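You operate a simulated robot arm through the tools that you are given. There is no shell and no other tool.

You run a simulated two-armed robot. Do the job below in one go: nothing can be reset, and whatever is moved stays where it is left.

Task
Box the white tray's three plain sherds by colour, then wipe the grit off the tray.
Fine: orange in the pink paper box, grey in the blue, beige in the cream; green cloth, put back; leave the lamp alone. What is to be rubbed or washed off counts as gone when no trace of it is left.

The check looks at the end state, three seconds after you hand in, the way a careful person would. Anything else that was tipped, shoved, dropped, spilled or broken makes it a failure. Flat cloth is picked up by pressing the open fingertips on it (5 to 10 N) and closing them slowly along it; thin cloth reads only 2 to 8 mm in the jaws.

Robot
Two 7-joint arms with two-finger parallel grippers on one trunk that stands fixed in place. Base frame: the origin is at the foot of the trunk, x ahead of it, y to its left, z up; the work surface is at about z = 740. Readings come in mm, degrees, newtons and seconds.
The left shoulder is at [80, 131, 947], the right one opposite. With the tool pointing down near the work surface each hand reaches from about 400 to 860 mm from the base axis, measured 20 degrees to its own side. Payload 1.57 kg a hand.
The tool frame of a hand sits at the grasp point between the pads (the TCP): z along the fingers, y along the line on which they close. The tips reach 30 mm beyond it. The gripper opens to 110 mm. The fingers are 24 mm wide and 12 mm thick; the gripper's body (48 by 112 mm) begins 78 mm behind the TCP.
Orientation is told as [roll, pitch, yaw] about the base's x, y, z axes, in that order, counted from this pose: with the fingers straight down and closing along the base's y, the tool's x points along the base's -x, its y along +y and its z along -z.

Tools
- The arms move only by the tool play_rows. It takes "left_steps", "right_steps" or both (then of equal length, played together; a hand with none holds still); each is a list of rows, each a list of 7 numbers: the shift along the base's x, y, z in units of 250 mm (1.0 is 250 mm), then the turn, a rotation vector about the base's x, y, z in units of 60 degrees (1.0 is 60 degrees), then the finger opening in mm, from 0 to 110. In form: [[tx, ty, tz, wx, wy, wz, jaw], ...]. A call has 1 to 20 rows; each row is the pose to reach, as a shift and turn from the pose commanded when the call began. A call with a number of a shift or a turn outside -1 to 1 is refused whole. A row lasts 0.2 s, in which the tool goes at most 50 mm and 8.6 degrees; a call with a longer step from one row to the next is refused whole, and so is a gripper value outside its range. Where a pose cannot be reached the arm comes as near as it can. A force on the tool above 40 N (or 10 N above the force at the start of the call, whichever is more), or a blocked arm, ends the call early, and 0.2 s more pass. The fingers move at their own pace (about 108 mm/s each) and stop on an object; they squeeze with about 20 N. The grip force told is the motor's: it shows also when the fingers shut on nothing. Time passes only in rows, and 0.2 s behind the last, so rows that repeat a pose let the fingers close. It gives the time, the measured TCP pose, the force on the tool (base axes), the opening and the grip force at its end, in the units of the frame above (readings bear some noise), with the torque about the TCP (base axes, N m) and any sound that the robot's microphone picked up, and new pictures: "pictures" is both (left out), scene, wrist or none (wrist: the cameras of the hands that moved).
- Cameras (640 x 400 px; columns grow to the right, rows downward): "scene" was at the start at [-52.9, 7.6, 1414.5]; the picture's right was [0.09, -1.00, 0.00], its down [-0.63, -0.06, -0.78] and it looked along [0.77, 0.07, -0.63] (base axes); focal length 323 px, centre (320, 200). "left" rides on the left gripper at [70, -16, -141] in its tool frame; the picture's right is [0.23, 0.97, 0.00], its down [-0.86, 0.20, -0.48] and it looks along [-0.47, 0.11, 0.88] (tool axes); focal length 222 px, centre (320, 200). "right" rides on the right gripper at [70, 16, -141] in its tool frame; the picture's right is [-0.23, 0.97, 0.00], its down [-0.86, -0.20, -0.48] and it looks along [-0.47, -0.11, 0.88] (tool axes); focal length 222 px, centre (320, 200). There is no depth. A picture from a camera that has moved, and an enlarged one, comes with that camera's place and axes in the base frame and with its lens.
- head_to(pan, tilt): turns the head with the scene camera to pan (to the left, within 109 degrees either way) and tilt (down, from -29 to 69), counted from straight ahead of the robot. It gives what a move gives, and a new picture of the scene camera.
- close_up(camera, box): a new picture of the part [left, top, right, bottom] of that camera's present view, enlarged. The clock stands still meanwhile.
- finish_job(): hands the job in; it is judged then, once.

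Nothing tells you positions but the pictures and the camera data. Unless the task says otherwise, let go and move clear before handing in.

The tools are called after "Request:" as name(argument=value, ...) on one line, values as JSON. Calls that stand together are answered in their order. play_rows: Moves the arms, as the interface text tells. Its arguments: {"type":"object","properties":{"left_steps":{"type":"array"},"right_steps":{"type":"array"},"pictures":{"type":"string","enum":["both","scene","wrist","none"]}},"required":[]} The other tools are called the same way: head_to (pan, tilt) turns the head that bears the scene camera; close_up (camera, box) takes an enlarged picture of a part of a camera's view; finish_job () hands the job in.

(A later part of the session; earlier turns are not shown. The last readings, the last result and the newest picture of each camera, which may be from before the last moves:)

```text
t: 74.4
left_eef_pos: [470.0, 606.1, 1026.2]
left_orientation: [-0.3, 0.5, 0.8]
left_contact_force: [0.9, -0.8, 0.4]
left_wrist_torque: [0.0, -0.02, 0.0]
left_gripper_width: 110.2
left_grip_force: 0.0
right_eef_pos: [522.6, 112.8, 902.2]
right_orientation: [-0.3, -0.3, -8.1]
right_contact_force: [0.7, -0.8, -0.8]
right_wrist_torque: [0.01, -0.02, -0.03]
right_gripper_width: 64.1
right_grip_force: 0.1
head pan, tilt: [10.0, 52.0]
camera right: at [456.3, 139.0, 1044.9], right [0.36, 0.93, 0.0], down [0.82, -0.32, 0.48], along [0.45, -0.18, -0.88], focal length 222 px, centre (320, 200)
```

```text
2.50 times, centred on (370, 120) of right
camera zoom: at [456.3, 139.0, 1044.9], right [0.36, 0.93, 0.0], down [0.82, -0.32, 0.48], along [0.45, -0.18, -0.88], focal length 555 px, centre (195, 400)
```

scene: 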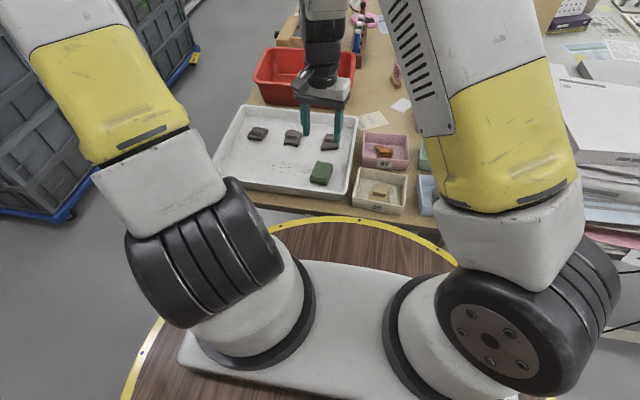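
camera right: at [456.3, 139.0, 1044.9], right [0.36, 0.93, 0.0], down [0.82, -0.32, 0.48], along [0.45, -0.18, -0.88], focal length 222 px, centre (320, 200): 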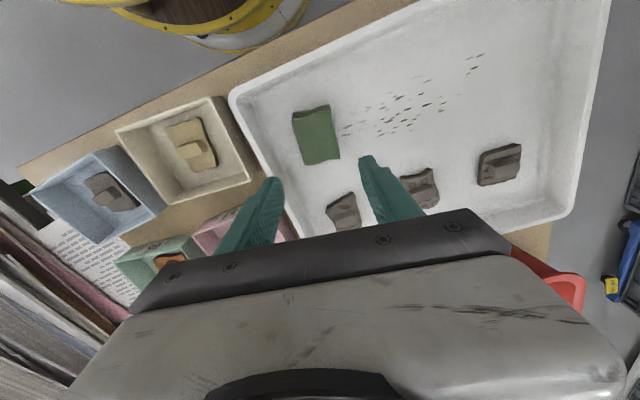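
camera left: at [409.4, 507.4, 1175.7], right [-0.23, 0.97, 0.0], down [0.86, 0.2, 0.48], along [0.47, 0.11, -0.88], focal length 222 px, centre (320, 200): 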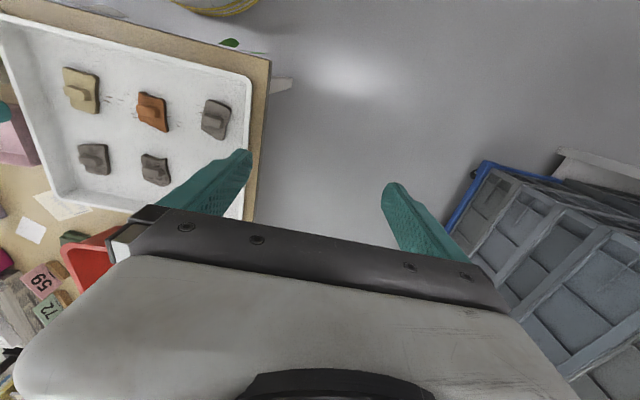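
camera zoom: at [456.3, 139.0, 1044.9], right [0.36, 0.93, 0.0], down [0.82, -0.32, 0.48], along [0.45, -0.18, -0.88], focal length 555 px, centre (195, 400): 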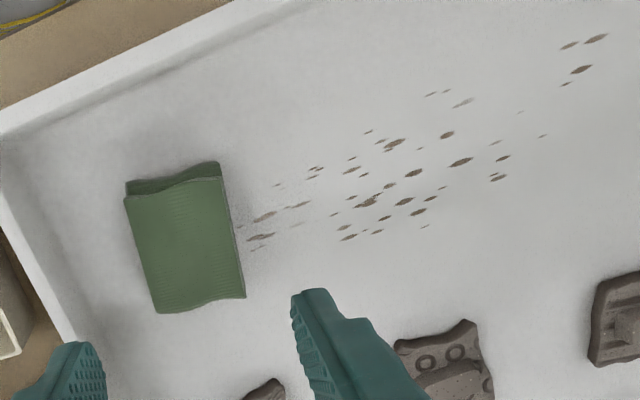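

The pad's centre is (518,111) with yaw about -8.5°, matching the tool. I'll lower over it with the jaws at 58 mm and stop partway for a check.

Request:
play_rows(right_steps=[[-0.01, -0.004, -0.1, 0, 0, 0, 58], [-0.018, -0.007, -0.22, 0, 0, 0, 58], [-0.018, -0.007, -0.32, 0, 0, 0, 58], [-0.018, -0.007, -0.38, 0, 0, 0, 58], [-0.018, -0.007, -0.38, 0, 0, 0, 58]], pictures="wrist")

Request:
close_up(camera="right", box=[230, 80, 430, 210])

Request:
close_up(camera="scene", box=[270, 120, 370, 200])

```text
t: 75.6
left_eef_pos: [468.7, 605.5, 1027.1]
left_orientation: [-0.4, 0.6, 0.8]
left_contact_force: [0.1, 0.1, -0.9]
left_wrist_torque: [0.03, 0.0, 0.0]
left_gripper_width: 110.0
left_grip_force: 0.0
right_eef_pos: [516.4, 111.1, 807.1]
right_orientation: [-0.2, -0.2, -8.1]
right_contact_force: [0.1, 0.0, -0.5]
right_wrist_torque: [0.01, 0.02, 0.01]
right_gripper_width: 58.2
right_grip_force: 0.0
head pan, tilt: [10.0, 52.0]
camera right: at [450.7, 138.4, 950.7], right [0.36, 0.93, 0.0], down [0.82, -0.32, 0.48], along [0.45, -0.18, -0.88], focal length 222 px, centre (320, 200)
```

right: 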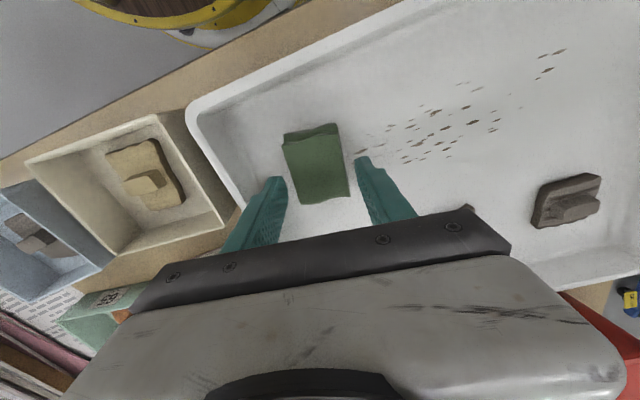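

```text
3.08 times, centred on (330, 145) of right
camera zoom: at [450.7, 138.4, 950.7], right [0.36, 0.93, 0.0], down [0.82, -0.32, 0.48], along [0.45, -0.18, -0.88], focal length 684 px, centre (289, 369)
```

zoom: 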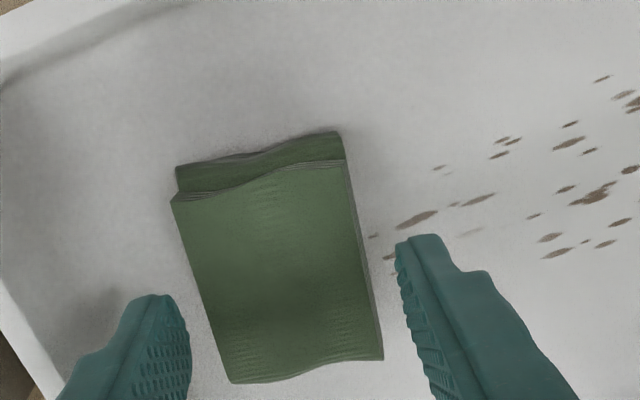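

```text
5.00 times, centred on (320, 160) of scene
camera zoom: at [-64.4, 12.9, 1396.1], right [0.17, -0.98, 0.0], down [-0.78, -0.14, -0.62], along [0.61, 0.11, -0.79], focal length 1616 px, centre (320, 400)
```

zoom: 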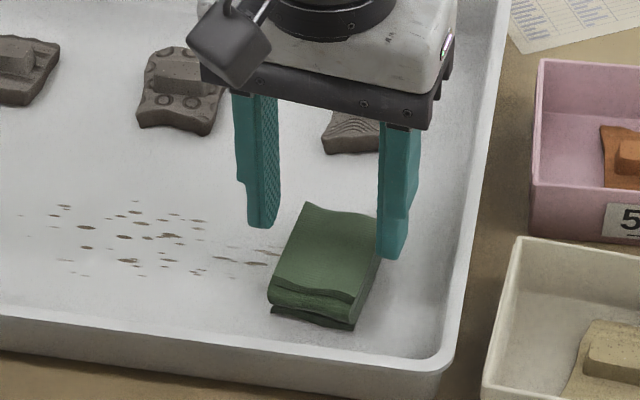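

Request:
play_rows(right_steps=[[-0.006, -0.007, -0.03, 0, 0, 0, 58], [-0.006, -0.007, -0.06, 0, 0, 0, 58], [-0.006, -0.007, -0.08, 0, 0, 0, 58], [-0.006, -0.007, -0.092, 0, 0, 0, 58], [-0.006, -0.007, -0.092, 0, 0, 0, 54], [-0.006, -0.007, -0.092, 0, 0, 0, 50], [-0.006, -0.007, -0.092, 0, 0, 0, 46], [-0.006, -0.007, -0.092, 0, 0, 0, 40], [-0.006, -0.007, -0.092, 0, 0, 0, 40]], pictures="wrist")

Request:
close_up(camera="right", box=[230, 80, 430, 210])

Request:
close_up(camera="scene", box=[270, 120, 370, 200])

```text
t: 77.6
left_eef_pos: [471.0, 604.9, 1026.3]
left_orientation: [-0.3, 0.5, 0.8]
left_contact_force: [0.3, -1.1, 0.3]
left_wrist_torque: [-0.01, 0.02, -0.01]
left_gripper_width: 110.1
left_grip_force: 0.1
right_eef_pos: [516.8, 109.5, 785.2]
right_orientation: [-0.3, -0.2, -8.1]
right_contact_force: [0.4, 0.0, -0.8]
right_wrist_torque: [-0.02, -0.01, 0.02]
right_gripper_width: 49.0
right_grip_force: 19.8
head pan, tilt: [10.0, 52.0]
camera right: at [450.3, 135.8, 927.2], right [0.36, 0.93, 0.0], down [0.82, -0.32, 0.48], along [0.45, -0.18, -0.88], focal length 222 px, centre (320, 200)
```

right: 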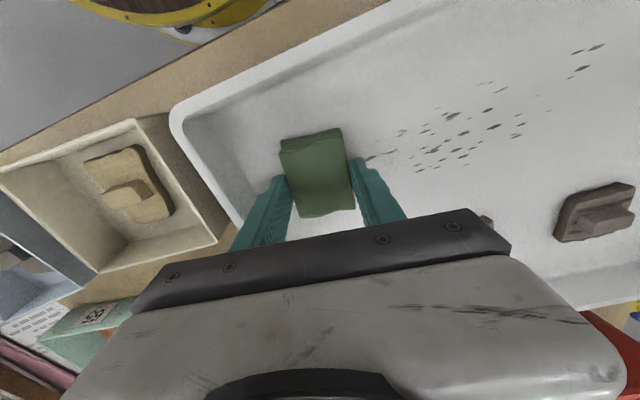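

```text
3.08 times, centred on (330, 145) of right
camera zoom: at [450.3, 135.8, 927.2], right [0.36, 0.93, 0.0], down [0.82, -0.32, 0.48], along [0.45, -0.18, -0.88], focal length 684 px, centre (289, 369)
```

zoom: 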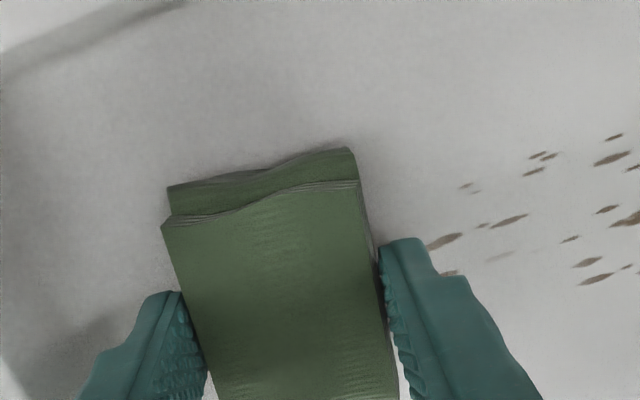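

```text
5.00 times, centred on (320, 160) of scene
camera zoom: at [-64.3, 12.9, 1396.1], right [0.17, -0.98, 0.0], down [-0.78, -0.14, -0.62], along [0.61, 0.11, -0.79], focal length 1616 px, centre (320, 400)
```

zoom: 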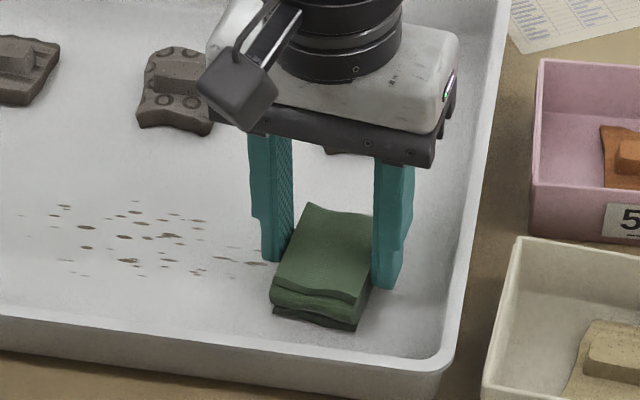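

The vertical grip is good. I'll press lightly and make one full stroke to the left end, checking forces at the end.

Request:
play_rows(right_steps=[[0, 0, -0.006, 0, 0, 0, 40], [0, 0.04, -0.006, 0, 0, 0, 40], [0, 0.12, -0.006, 0, 0, 0, 40], [0, 0.2, -0.006, 0, 0, 0, 40], [0, 0.28, -0.006, 0, 0, 0, 40], [0, 0.36, -0.006, 0, 0, 0, 40], [0, 0.36, -0.006, 0, 0, 0, 40]])

Request:
close_up(camera="right", box=[200, 60, 480, 230])

```text
t: 79.2
left_eef_pos: [469.3, 605.4, 1026.7]
left_orientation: [-0.3, 0.5, 0.8]
left_contact_force: [0.5, 0.1, 0.9]
left_wrist_torque: [-0.03, -0.04, -0.02]
left_gripper_width: 109.9
left_grip_force: 0.1
right_eef_pos: [516.5, 202.3, 783.5]
right_orientation: [-0.2, -0.1, -8.1]
right_contact_force: [-1.6, -3.3, 8.3]
right_wrist_torque: [-0.07, -0.09, 0.0]
right_gripper_width: 49.1
right_grip_force: 20.3
head pan, tilt: [10.0, 52.0]
camera right: at [449.7, 228.5, 925.8], right [0.36, 0.93, 0.0], down [0.82, -0.32, 0.48], along [0.45, -0.18, -0.88], focal length 222 px, centre (320, 200)
```

scene: 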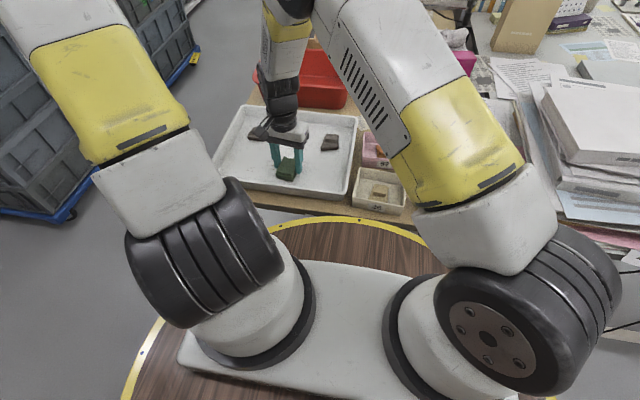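
right: 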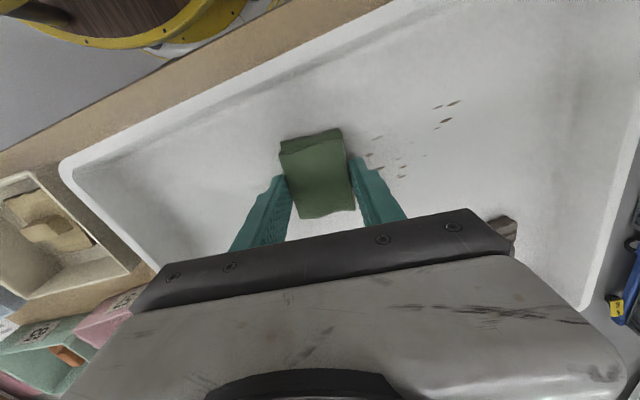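

```text
2.29 times, centred on (340, 145) of right
camera zoom: at [449.7, 228.5, 925.8], right [0.36, 0.93, 0.0], down [0.82, -0.32, 0.48], along [0.45, -0.18, -0.88], focal length 508 px, centre (274, 326)
```

zoom: 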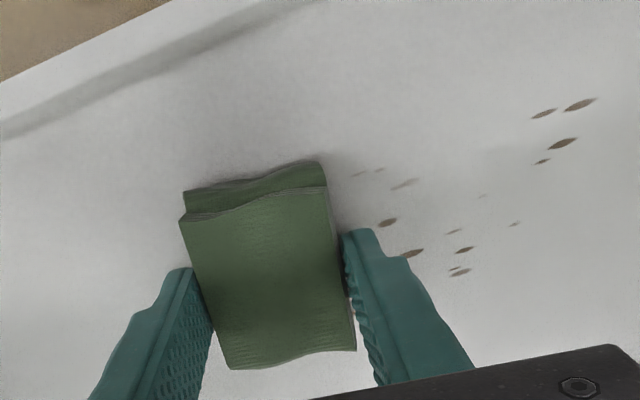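

The wiping works: the area passed is clean at about 8 N. Before going further left, I'll swing the left arm further out so the right elbow has room.

Request:
play_rows(left_steps=[[-0.06, 0.06, 0.01, 0, 0, 0, 110], [-0.14, 0.14, 0.02, 0, 0, 0, 110], [-0.24, 0.24, 0.04, 0, 0, 0, 110], [-0.34, 0.33, 0.06, 0, 0, 0, 110], [-0.44, 0.4, 0.08, 0, 0, 0, 110], [-0.54, 0.46, 0.1, 0, 0, 0, 110], [-0.54, 0.46, 0.1, 0, 0, 0, 110]], pictures="scene")

```text
t: 80.8
left_eef_pos: [334.3, 723.7, 1048.3]
left_orientation: [-0.4, 0.5, 0.8]
left_contact_force: [0.2, 0.7, 0.5]
left_wrist_torque: [0.01, 0.01, -0.01]
left_gripper_width: 110.0
left_grip_force: 0.1
right_eef_pos: [516.4, 201.5, 783.9]
right_orientation: [-0.3, -0.2, -8.3]
right_contact_force: [0.3, -0.1, 0.0]
right_wrist_torque: [0.01, -0.02, -0.04]
right_gripper_width: 48.9
right_grip_force: 19.9
head pan, tilt: [10.0, 52.0]
```

scene: 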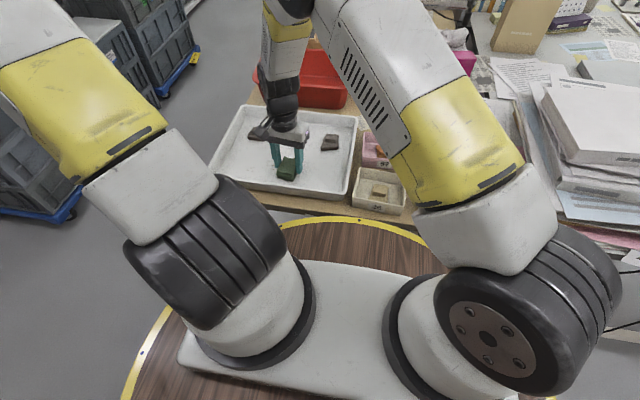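

The left arm is well clear now. I'll press again and finish this stroke to the left end.

Request:
play_rows(right_steps=[[0, 0, -0.006, 0, 0, 0, 40], [0, 0.05, -0.006, 0, 0, 0, 40], [0, 0.13, -0.006, 0, 0, 0, 40], [0, 0.21, -0.006, 0, 0, 0, 40], [0, 0.29, -0.006, 0, 0, 0, 40], [0, 0.37, -0.006, 0, 0, 0, 40], [0, 0.46, -0.006, 0, 0, 0, 40], [0, 0.46, -0.006, 0, 0, 0, 40]])

Request:
close_up(camera="right", box=[100, 60, 440, 260])

```text
t: 82.6
left_eef_pos: [334.5, 723.9, 1048.3]
left_orientation: [-0.4, 0.5, 0.8]
left_contact_force: [1.1, 0.1, 0.2]
left_wrist_torque: [0.0, 0.0, -0.02]
left_gripper_width: 110.3
left_grip_force: 0.1
right_eef_pos: [515.1, 317.1, 783.3]
right_orientation: [-0.2, -0.3, -8.1]
right_contact_force: [0.2, -3.5, 12.9]
right_wrist_torque: [-0.06, -0.12, -0.01]
right_gripper_width: 48.9
right_grip_force: 20.1
head pan, tilt: [10.0, 52.0]
camera right: at [447.7, 343.2, 925.5], right [0.36, 0.93, 0.0], down [0.82, -0.32, 0.48], along [0.45, -0.18, -0.88], focal length 222 px, centre (320, 200)
```

scene: 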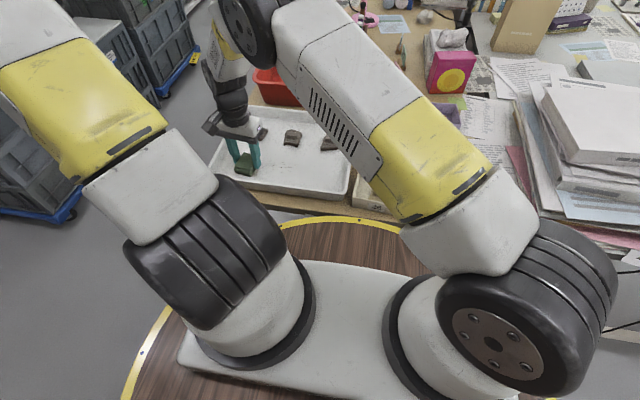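
right: 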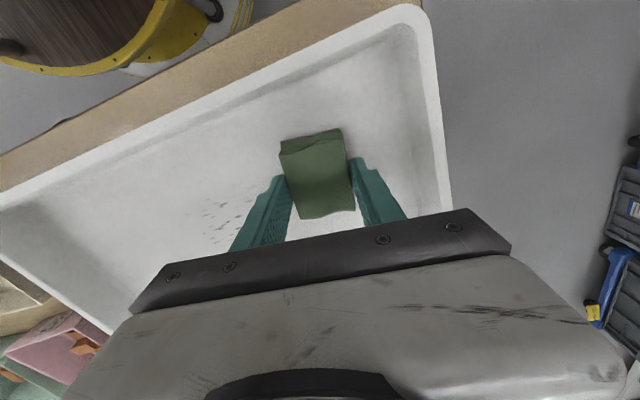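

```text
1.88 times, centred on (270, 160) of right
camera zoom: at [447.7, 343.2, 925.5], right [0.36, 0.93, 0.0], down [0.82, -0.32, 0.48], along [0.45, -0.18, -0.88], focal length 418 px, centre (414, 275)
```

zoom: 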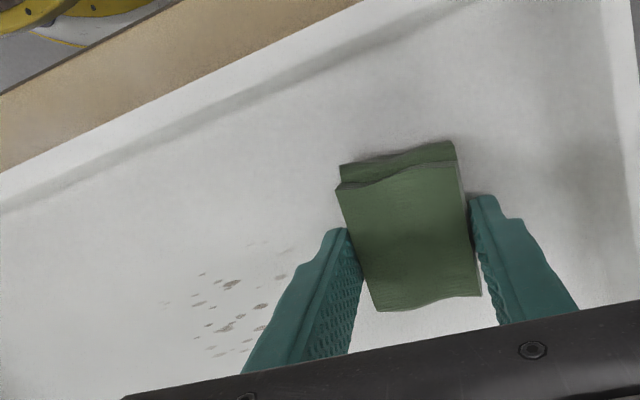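

One pass lightens the marks, so several passes are needed. I'll shift 15 mm forward and stroke back to the right.

Request:
play_rows(right_steps=[[0.03, 0, -0.001, 0, 0, 0, 40], [0.06, 0, -0.001, 0, 0, 0, 40], [0.06, -0.06, -0.001, 0, 0, 0, 40], [0.06, -0.14, -0.001, 0, 0, 0, 40], [0.06, -0.22, -0.001, 0, 0, 0, 40], [0.06, -0.3, -0.001, 0, 0, 0, 40], [0.06, -0.38, -0.001, 0, 0, 0, 40], [0.06, -0.46, -0.001, 0, 0, 0, 40], [0.06, -0.54, -0.001, 0, 0, 0, 40], [0.06, -0.62, -0.001, 0, 0, 0, 40], [0.06, -0.7, -0.001, 0, 0, 0, 40], [0.06, -0.78, -0.001, 0, 0, 0, 40], [0.06, -0.82, -0.001, 0, 0, 0, 40]])

Request:
close_up(camera="right", box=[230, 20, 590, 230])

```text
t: 85.4
left_eef_pos: [333.3, 724.7, 1048.0]
left_orientation: [-0.3, 0.4, 0.7]
left_contact_force: [-0.7, -0.5, 0.4]
left_wrist_torque: [0.01, 0.03, 0.03]
left_gripper_width: 109.9
left_grip_force: 0.0
right_eef_pos: [529.7, 110.8, 781.0]
right_orientation: [-0.2, -0.2, -8.2]
right_contact_force: [-0.8, 8.8, 22.7]
right_wrist_torque: [0.32, -0.04, -0.02]
right_gripper_width: 48.9
right_grip_force: 20.1
head pan, tilt: [10.0, 52.0]
camera right: at [462.5, 136.8, 924.1], right [0.36, 0.93, 0.0], down [0.82, -0.32, 0.48], along [0.45, -0.18, -0.88], focal length 222 px, centre (320, 200)
```

scene: 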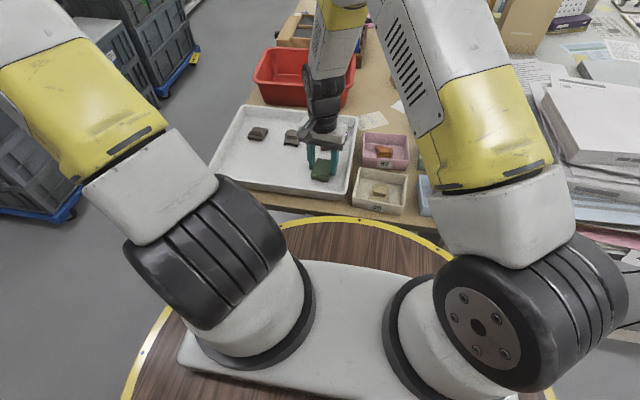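
right: 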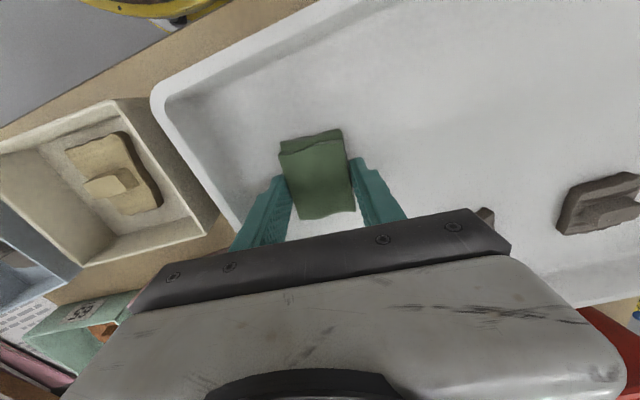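

```text
1.78 times, centred on (410, 125) of right
camera zoom: at [462.5, 136.8, 924.1], right [0.36, 0.93, 0.0], down [0.82, -0.32, 0.48], along [0.45, -0.18, -0.88], focal length 395 px, centre (160, 333)
```

zoom: 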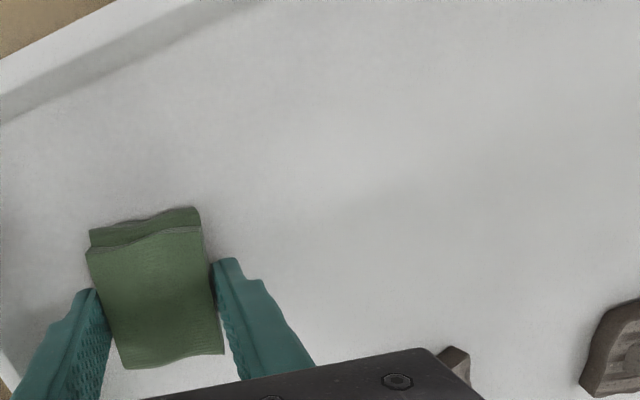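

It looks clean already. I'll make two more passes to be sure, one along the far edge of the grit and one along the near edge.

Request:
play_rows(right_steps=[[0.03, 0.01, 0.003, 0, 0, 0, 40], [0.064, 0.02, 0.003, 0, 0, 0, 40], [0.064, 0.1, 0.003, 0, 0, 0, 40], [0.064, 0.18, 0.003, 0, 0, 0, 40], [0.064, 0.26, 0.003, 0, 0, 0, 40], [0.064, 0.34, 0.003, 0, 0, 0, 40], [0.064, 0.42, 0.003, 0, 0, 0, 40], [0.064, 0.5, 0.003, 0, 0, 0, 40], [0.064, 0.58, 0.003, 0, 0, 0, 40], [0.064, 0.66, 0.003, 0, 0, 0, 40], [0.064, 0.74, 0.003, 0, 0, 0, 40], [0.064, 0.82, 0.003, 0, 0, 0, 40], [0.064, 0.84, 0.003, 0, 0, 0, 40]])

Request:
close_up(camera="right", box=[60, 40, 420, 250])

```text
t: 88.2
left_eef_pos: [334.4, 724.4, 1048.2]
left_orientation: [-0.3, 0.4, 0.8]
left_contact_force: [-0.6, -0.3, 0.1]
left_wrist_torque: [-0.04, 0.0, -0.02]
left_gripper_width: 109.9
left_grip_force: 0.0
right_eef_pos: [548.1, 317.6, 782.6]
right_orientation: [-0.3, -0.2, -8.2]
right_contact_force: [-0.2, -0.6, -0.1]
right_wrist_torque: [0.01, -0.01, 0.02]
right_gripper_width: 49.2
right_grip_force: 20.2
head pan, tilt: [10.0, 52.0]
camera right: at [481.4, 345.1, 925.3], right [0.36, 0.93, 0.0], down [0.82, -0.32, 0.48], along [0.45, -0.18, -0.88], focal length 222 px, centre (320, 200)
```

scene: 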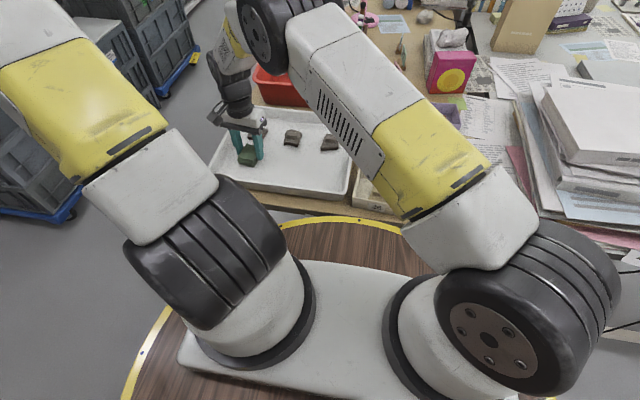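
right: 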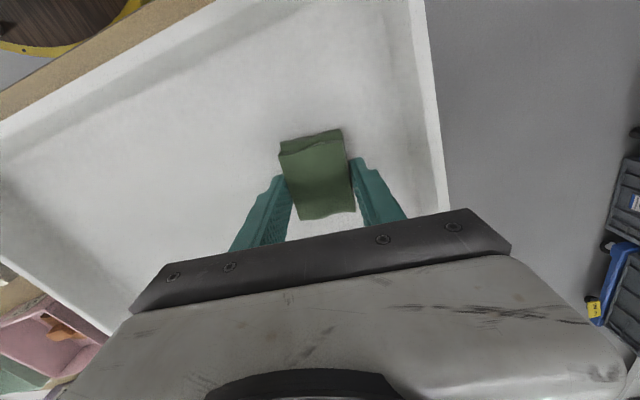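

```text
1.78 times, centred on (240, 145) of right
camera zoom: at [481.4, 345.1, 925.3], right [0.36, 0.93, 0.0], down [0.82, -0.32, 0.48], along [0.45, -0.18, -0.88], focal length 395 px, centre (462, 298)
```

zoom: 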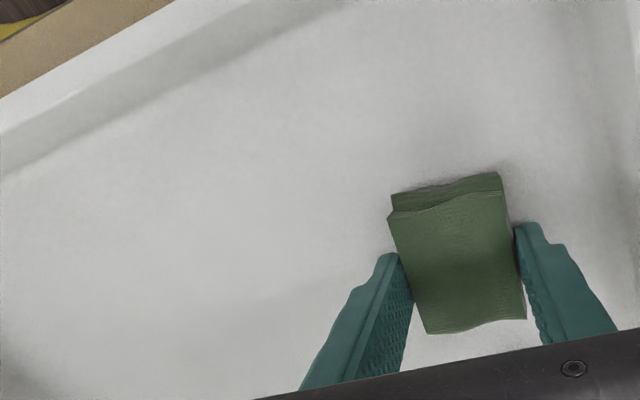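

It looks clean here too. One more pressed pass along the near side, back to the right.

Request:
play_rows(right_steps=[[-0.04, 0, -0.004, 0, 0, 0, 40], [-0.1, 0, -0.008, 0, 0, 0, 40], [-0.16, 0, -0.008, 0, 0, 0, 40], [-0.16, -0.06, -0.008, 0, 0, 0, 40], [-0.16, -0.14, -0.008, 0, 0, 0, 40], [-0.16, -0.22, -0.008, 0, 0, 0, 40], [-0.16, -0.3, -0.008, 0, 0, 0, 40], [-0.16, -0.38, -0.008, 0, 0, 0, 40], [-0.16, -0.46, -0.007, 0, 0, 0, 40], [-0.16, -0.54, -0.006, 0, 0, 0, 40], [-0.16, -0.62, -0.005, 0, 0, 0, 40], [-0.16, -0.7, -0.004, 0, 0, 0, 40], [-0.16, -0.78, -0.003, 0, 0, 0, 40], [-0.16, -0.81, -0.003, 0, 0, 0, 40], [-0.16, -0.81, -0.003, 0, 0, 0, 40]])

Request:
close_up(camera="right", box=[230, 20, 590, 230])

Request:
close_up(camera="scene", box=[205, 100, 365, 210])

```text
t: 91.4
left_eef_pos: [334.7, 724.6, 1048.2]
left_orientation: [-0.3, 0.5, 0.9]
left_contact_force: [0.4, -0.3, -0.3]
left_wrist_torque: [0.01, -0.01, 0.03]
left_gripper_width: 110.2
left_grip_force: 0.2
right_eef_pos: [504.1, 115.8, 782.0]
right_orientation: [-0.3, -0.2, -8.3]
right_contact_force: [-0.2, -0.2, 0.4]
right_wrist_torque: [-0.02, -0.01, -0.02]
right_gripper_width: 49.0
right_grip_force: 20.2
head pan, tilt: [10.0, 52.0]
camera right: at [438.4, 143.3, 924.0], right [0.36, 0.93, 0.0], down [0.82, -0.32, 0.48], along [0.45, -0.18, -0.88], focal length 222 px, centre (320, 200)
```

scene: 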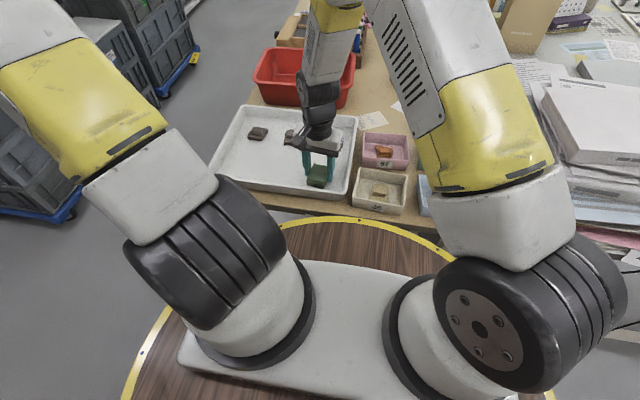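
right: 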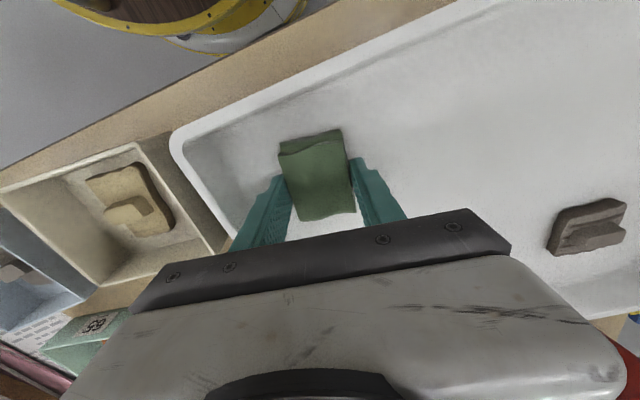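

```text
1.78 times, centred on (410, 125) of right
camera zoom: at [438.4, 143.3, 924.0], right [0.36, 0.93, 0.0], down [0.82, -0.32, 0.48], along [0.45, -0.18, -0.88], focal length 395 px, centre (160, 333)
```

zoom: 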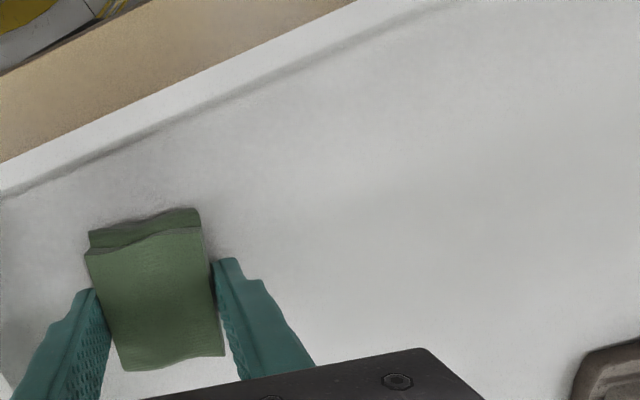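

```text
3.64 times, centred on (285, 155) of scene
camera zoom: at [-64.4, 12.9, 1396.1], right [0.17, -0.98, 0.0], down [-0.78, -0.14, -0.62], along [0.61, 0.11, -0.79], focal length 1175 px, centre (447, 364)
```

zoom: 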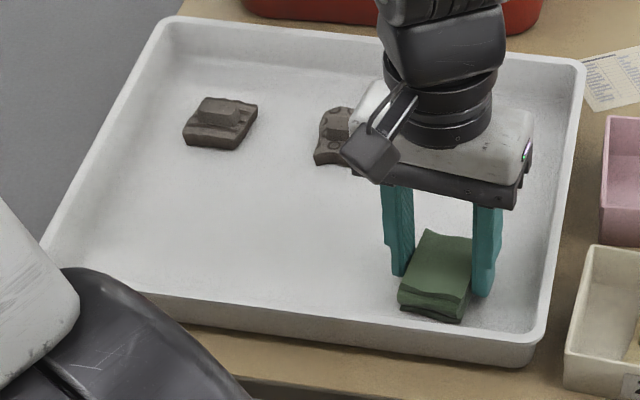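

The tray looks clean. I'll lift the pad and inspect the whole wiped area closely before returning the cloth.

Request:
play_rows(right_steps=[[0, 0, 0.06, 0, 0, 0, 40], [0, 0, 0.18, 0, 0, 0, 40], [0, -0.06, 0.32, 0, 0, 0, 40], [0.02, -0.2, 0.44, 0, 0, 0, 40], [0.08, -0.36, 0.5, 0, 0, 0, 40], [0.16, -0.52, 0.5, 0, 0, 0, 40], [0.24, -0.64, 0.5, 0, 0, 0, 40], [0.24, -0.64, 0.5, 0, 0, 0, 40]])

Request:
close_up(camera="scene", box=[205, 120, 285, 200])

Request:
close_up(camera="scene", box=[275, 120, 355, 200])

Request:
close_up(camera="left", box=[0, 0, 300, 200])

Request:
close_up(camera="right", box=[380, 0, 640, 220])

```text
t: 93.2
left_eef_pos: [334.5, 724.6, 1047.6]
left_orientation: [-0.3, 0.4, 0.9]
left_contact_force: [-0.3, 1.1, -0.4]
left_wrist_torque: [0.05, 0.01, -0.04]
left_gripper_width: 110.2
left_grip_force: 0.1
right_eef_pos: [568.0, -43.4, 908.2]
right_orientation: [-0.3, -0.2, -8.2]
right_contact_force: [-0.1, 0.1, -0.2]
right_wrist_torque: [0.02, 0.01, 0.03]
right_gripper_width: 48.9
right_grip_force: 19.7
head pan, tilt: [10.0, 52.0]
camera right: at [500.9, -16.6, 1049.6], right [0.36, 0.93, 0.0], down [0.82, -0.32, 0.48], along [0.45, -0.18, -0.88], focal length 222 px, centre (320, 200)
```

scene: 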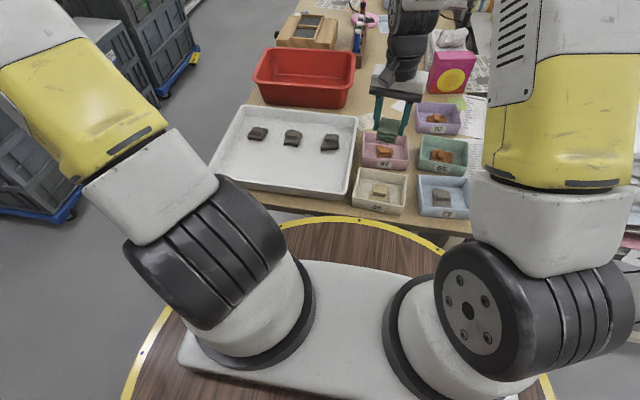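
right: 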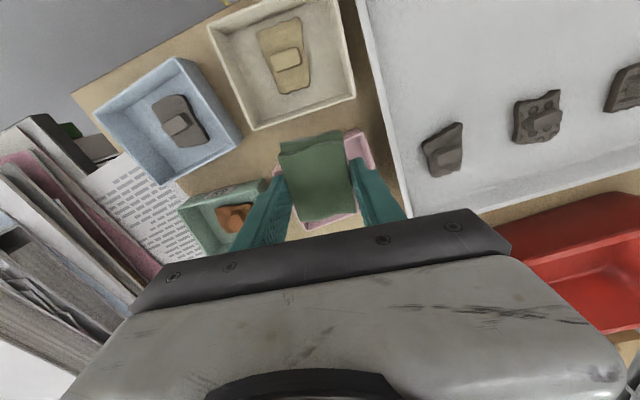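

```text
5.00 times, centred on (245, 160) of scene
camera zoom: at [-64.4, 12.9, 1396.1], right [0.17, -0.98, 0.0], down [-0.78, -0.14, -0.62], along [0.61, 0.11, -0.79], focal length 1616 px, centre (695, 400)
```

zoom: 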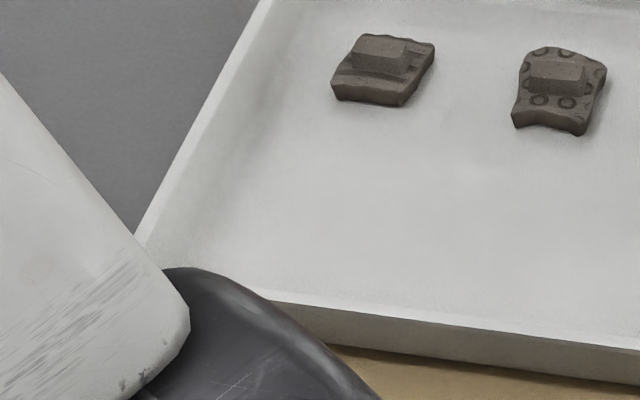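

```text
5.00 times, centred on (315, 160) of scene
camera zoom: at [-64.4, 12.9, 1396.1], right [0.17, -0.98, 0.0], down [-0.78, -0.14, -0.62], along [0.61, 0.11, -0.79], focal length 1616 px, centre (345, 400)
```

zoom: 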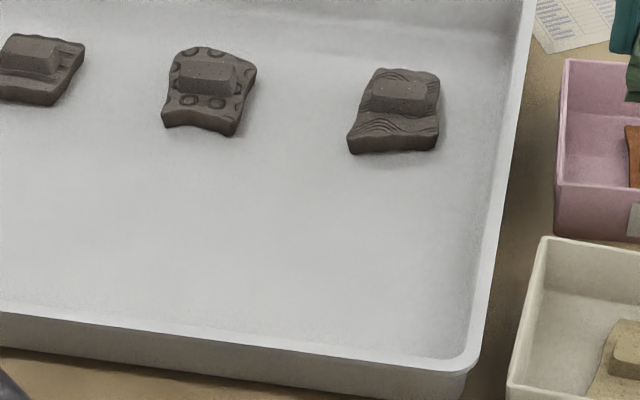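

```text
2.00 times, centred on (150, 100) of left
camera zoom: at [267.0, 708.4, 1190.4], right [-0.24, 0.97, 0.0], down [0.86, 0.21, 0.47], along [0.46, 0.11, -0.88], focal length 444 px, centre (660, 400)
```

zoom: 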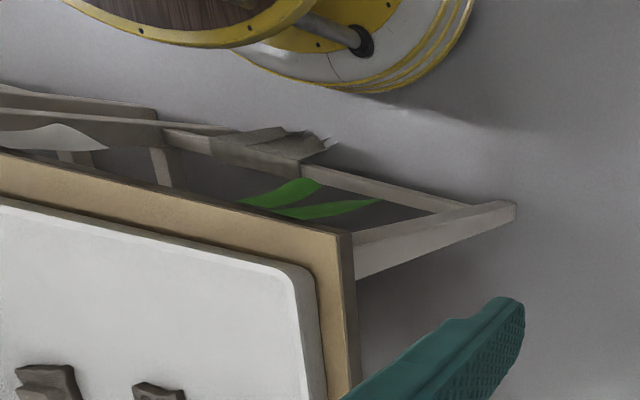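

```text
1.82 times, centred on (510, 110) of right
camera zoom: at [500.9, -16.6, 1049.6], right [0.36, 0.93, 0.0], down [0.82, -0.32, 0.48], along [0.45, -0.18, -0.88], focal length 404 px, centre (-26, 364)
```

zoom: 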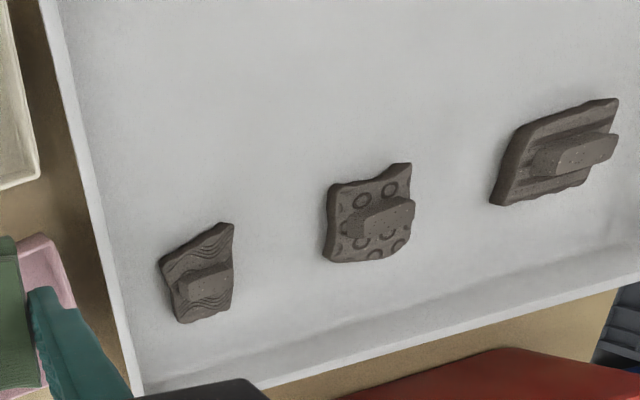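

No trace of grit remains, and the decorated sherds and the tray are where they were. To put the cloth back I need the forward tilt again, so I'll set the pad on the clean part of the tray at about (548,115) and re-grasp it tilted.

Request:
play_rows(right_steps=[[-0.02, 0.1, 0, 0, 0, 0, 40], [-0.04, 0.25, 0, 0, 0, 0, 40], [-0.06, 0.4, 0, 0, 0, 0, 40], [-0.08, 0.55, 0, 0, 0, 0, 40], [-0.08, 0.634, -0.06, 0, 0, 0, 40], [-0.08, 0.634, -0.2, 0, 0, 0, 40], [-0.08, 0.634, -0.34, 0, 0, 0, 40], [-0.08, 0.634, -0.44, 0, 0, 0, 40], [-0.08, 0.634, -0.48, 0, 0, 0, 40], [-0.08, 0.634, -0.48, 0, 0, 0, 40]], pictures="wrist")

Request:
close_up(camera="scene", box=[270, 110, 370, 190])

```text
t: 95.4
left_eef_pos: [335.0, 724.8, 1048.5]
left_orientation: [-0.2, 0.6, 0.9]
left_contact_force: [-0.3, 1.0, -0.8]
left_wrist_torque: [-0.01, 0.01, 0.0]
left_gripper_width: 110.0
left_grip_force: 0.1
right_eef_pos: [545.2, 116.5, 784.9]
right_orientation: [-0.2, -0.2, -8.2]
right_contact_force: [1.0, -0.2, -0.7]
right_wrist_torque: [0.01, 0.04, 0.01]
right_gripper_width: 49.1
right_grip_force: 20.3
head pan, tilt: [10.0, 52.0]
camera right: at [479.4, 142.6, 926.9], right [0.36, 0.93, 0.0], down [0.82, -0.32, 0.48], along [0.45, -0.18, -0.88], focal length 222 px, centre (320, 200)
```

right: 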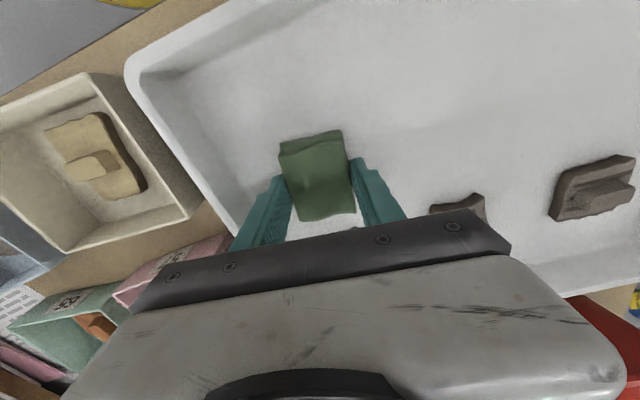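

```text
5.00 times, centred on (320, 150) of scene
camera zoom: at [-64.4, 12.9, 1396.1], right [0.17, -0.98, 0.0], down [-0.78, -0.14, -0.62], along [0.61, 0.11, -0.79], focal length 1616 px, centre (320, 450)
```

zoom: 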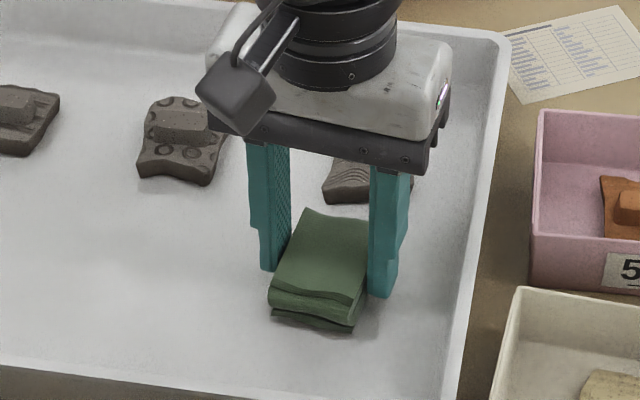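

Request:
play_rows(right_steps=[[0, 0, -0.008, 0, 0, 0, 40], [0, 0, -0.016, 0, 0, 0, 40], [0, 0, -0.016, 0, 0, 0, 40]], pictures="none")

```text
t: 96.2
left_eef_pos: [334.9, 724.7, 1047.0]
left_orientation: [-0.3, 0.5, 0.8]
left_contact_force: [0.7, 0.1, -0.4]
left_wrist_torque: [-0.02, -0.03, 0.0]
left_gripper_width: 110.0
left_grip_force: 0.1
right_eef_pos: [545.9, 116.1, 781.4]
right_orientation: [-0.3, -0.2, -8.2]
right_contact_force: [-0.2, 0.0, -0.8]
right_wrist_torque: [-0.01, 0.0, -0.02]
right_gripper_width: 48.8
right_grip_force: 19.9
head pan, tilt: [10.0, 52.0]
```

Request:
play_rows(right_steps=[[0, 0, -0.005, 0, 0, 0, 40], [0, 0, -0.01, 0, 0, 0, 40], [0, 0, -0.01, 0, 0, 0, 40]], pictures="none")

```text
t: 97.0
left_eef_pos: [334.5, 723.5, 1048.6]
left_orientation: [-0.4, 0.5, 0.8]
left_contact_force: [-0.3, 0.1, 0.6]
left_wrist_torque: [0.03, 0.04, 0.0]
left_gripper_width: 109.9
left_grip_force: 0.1
right_eef_pos: [546.5, 115.7, 780.2]
right_orientation: [-0.2, -0.3, -8.2]
right_contact_force: [-4.6, -2.1, 19.8]
right_wrist_torque: [0.09, 0.21, -0.02]
right_gripper_width: 48.7
right_grip_force: 20.2
head pan, tilt: [10.0, 52.0]
```

The pad is on the tray floor. I'll ease off, release, rise, and tilt the tool forward 25° again.

Request:
play_rows(right_steps=[[0, 0, 0.007, 0, 0, 0, 40], [0, 0, 0.007, 0, 0, 0, 52], [0, 0, 0.007, 0, 0, 0, 60], [0, 0, 0.007, 0, 0, 0, 60], [0, 0, 0.06, 0, 0, 0, 60], [0, 0, 0.18, 0, 0, 0, 60], [0, 0, 0.32, 0, 0, 0, 60], [0, 0, 0.44, 0, 0, 0, 60], [-0.01, 0, 0.44, -0.01, -0.07, 0, 60], [-0.02, 0, 0.44, -0.02, -0.14, 0, 60], [-0.03, 0, 0.44, -0.03, -0.21, 0, 60], [-0.04, 0, 0.44, -0.04, -0.28, 0, 60], [-0.05, 0, 0.44, -0.05, -0.35, 0, 60], [-0.06, 0.004, 0.44, -0.0575, -0.4127, 0, 60], [-0.06, 0.004, 0.44, -0.0575, -0.4127, 0, 60]])

Request:
close_up(camera="right", box=[220, 20, 460, 200])

Request:
close_up(camera="scene", box=[270, 110, 370, 190])

```text
t: 100.2
left_eef_pos: [334.6, 724.5, 1048.6]
left_orientation: [-0.3, 0.4, 0.8]
left_contact_force: [-1.2, -0.1, 0.1]
left_wrist_torque: [-0.02, -0.01, 0.0]
left_gripper_width: 109.8
left_grip_force: 0.0
right_eef_pos: [530.7, 115.5, 890.3]
right_orientation: [-0.1, -25.2, -8.1]
right_contact_force: [-0.2, 0.2, -0.1]
right_wrist_torque: [-0.02, -0.02, 0.03]
right_gripper_width: 60.1
right_grip_force: 0.1
head pan, tilt: [10.0, 52.0]
camera right: at [412.4, 149.5, 989.4], right [0.34, 0.93, 0.09], down [0.53, -0.28, 0.8], along [0.77, -0.22, -0.59], focal length 222 px, centre (320, 200)
```

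scene: 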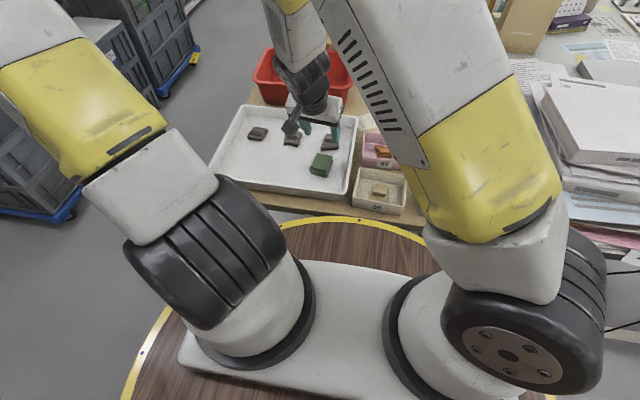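
right: 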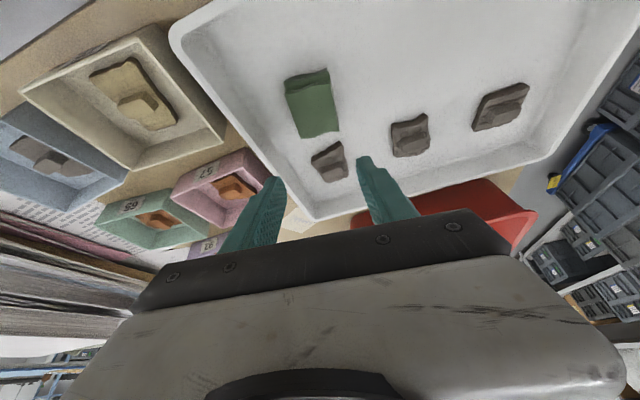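

```text
2.22 times, centred on (340, 110) of right
camera zoom: at [412.4, 149.5, 989.4], right [0.34, 0.93, 0.09], down [0.53, -0.28, 0.8], along [0.77, -0.22, -0.59], focal length 494 px, centre (276, 400)
```

zoom: 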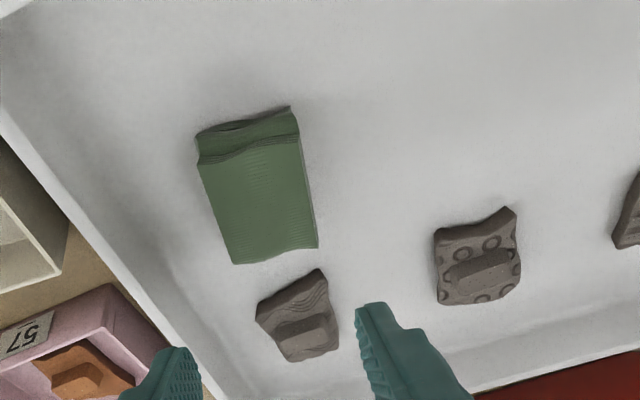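

```text
5.00 times, centred on (320, 150) of scene
camera zoom: at [-64.4, 12.9, 1396.1], right [0.17, -0.98, 0.0], down [-0.78, -0.14, -0.62], along [0.61, 0.11, -0.79], focal length 1616 px, centre (320, 450)
```

zoom: 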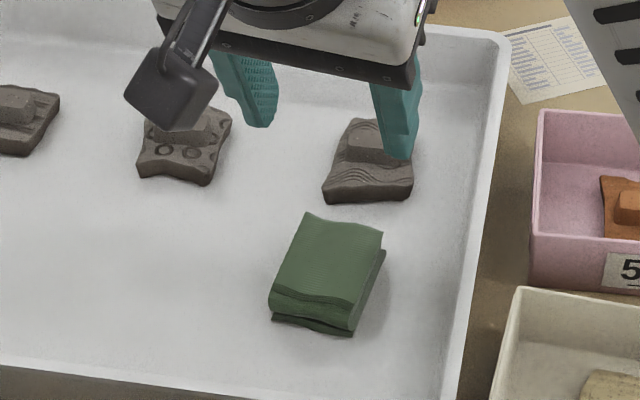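

The pad's centre is (547,116). I'll lower the tilted hand over it, straddling at 60 mm, then close.

Request:
play_rows(right_steps=[[0.008, 0.004, -0.1, 0, 0, 0, 60], [0.017, 0.008, -0.22, 0, 0, 0, 60], [0.017, 0.008, -0.3, 0, 0, 0, 60], [0.017, 0.008, -0.34, 0, 0, 0, 60], [0.017, 0.008, -0.34, 0, 0, 0, 60]], pictures="wrist")

Request:
close_up(camera="right", box=[220, 60, 460, 230])

Request:
close_up(camera="scene", box=[270, 110, 370, 190])

```text
t: 101.4
left_eef_pos: [334.2, 724.1, 1048.6]
left_orientation: [-0.3, 0.5, 0.8]
left_contact_force: [-0.6, 0.6, -0.3]
left_wrist_torque: [-0.01, 0.02, -0.02]
left_gripper_width: 110.1
left_grip_force: 0.1
right_eef_pos: [536.9, 118.2, 804.5]
right_orientation: [0.0, -25.3, -8.2]
right_contact_force: [-0.2, -0.3, 0.3]
right_wrist_torque: [-0.04, 0.0, -0.02]
right_gripper_width: 60.0
right_grip_force: 0.0
head pan, tilt: [10.0, 52.0]
camera right: at [417.6, 153.0, 904.7], right [0.34, 0.93, 0.09], down [0.54, -0.28, 0.8], along [0.77, -0.22, -0.6], focal length 222 px, centre (320, 200)
```

right: 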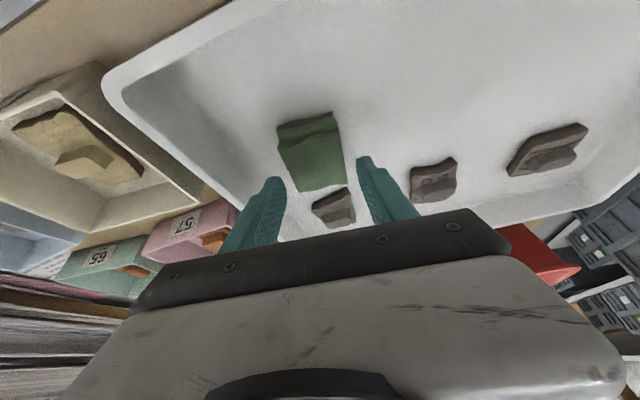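

```text
2.35 times, centred on (340, 145) of right
camera zoom: at [417.6, 153.0, 904.7], right [0.34, 0.93, 0.09], down [0.54, -0.28, 0.8], along [0.77, -0.22, -0.6], focal length 523 px, centre (273, 329)
```

zoom: 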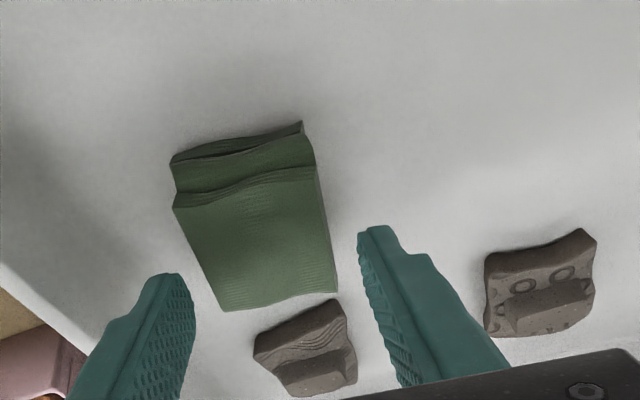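

```text
5.00 times, centred on (320, 150) of scene
camera zoom: at [-64.4, 13.0, 1396.1], right [0.17, -0.98, 0.0], down [-0.78, -0.14, -0.62], along [0.61, 0.11, -0.79], focal length 1616 px, centre (320, 450)
```

zoom: 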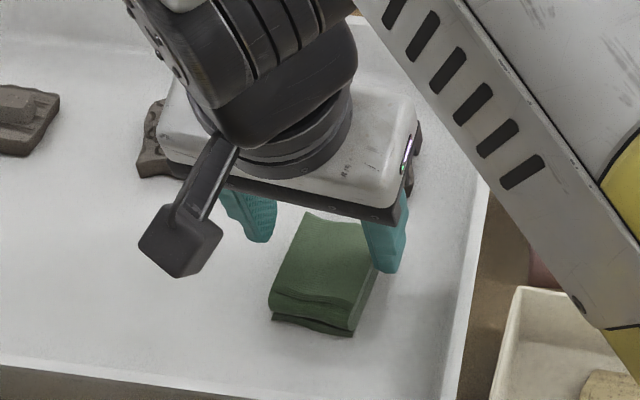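

Request:
play_rows(right_steps=[[-0.02, -0.008, -0.02, 0, 0, 0, 60], [-0.02, -0.008, -0.04, 0, 0, 0, 60], [-0.02, -0.008, -0.06, 0, 0, 0, 60], [-0.02, -0.008, -0.078, 0, 0, 0, 60], [-0.02, -0.008, -0.078, 0, 0, 0, 60]], pictures="none")

Request:
close_up(camera="right", box=[220, 60, 460, 230])

```text
t: 102.6
left_eef_pos: [334.0, 725.1, 1049.2]
left_orientation: [-0.4, 0.5, 0.9]
left_contact_force: [0.5, 0.6, -0.2]
left_wrist_torque: [0.01, -0.04, 0.03]
left_gripper_width: 110.0
left_grip_force: 0.1
right_eef_pos: [531.2, 117.3, 785.0]
right_orientation: [0.0, -25.2, -8.3]
right_contact_force: [0.5, -0.4, 0.6]
right_wrist_torque: [0.0, -0.01, -0.01]
right_gripper_width: 59.9
right_grip_force: 0.2
head pan, tilt: [10.0, 52.0]
```

```text
2.35 times, centred on (340, 145) of right
camera zoom: at [411.4, 150.8, 884.7], right [0.34, 0.93, 0.1], down [0.54, -0.28, 0.8], along [0.77, -0.22, -0.6], focal length 523 px, centre (273, 329)
```

zoom: 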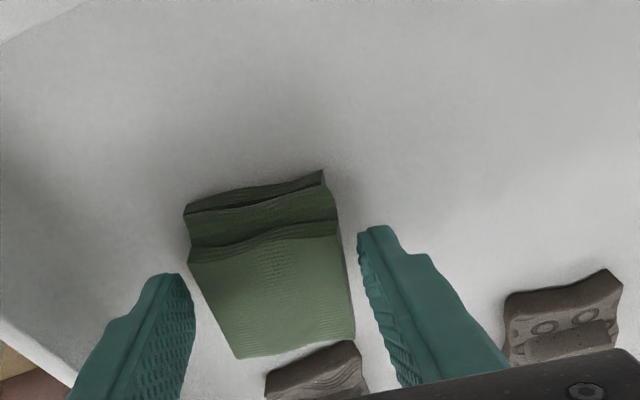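

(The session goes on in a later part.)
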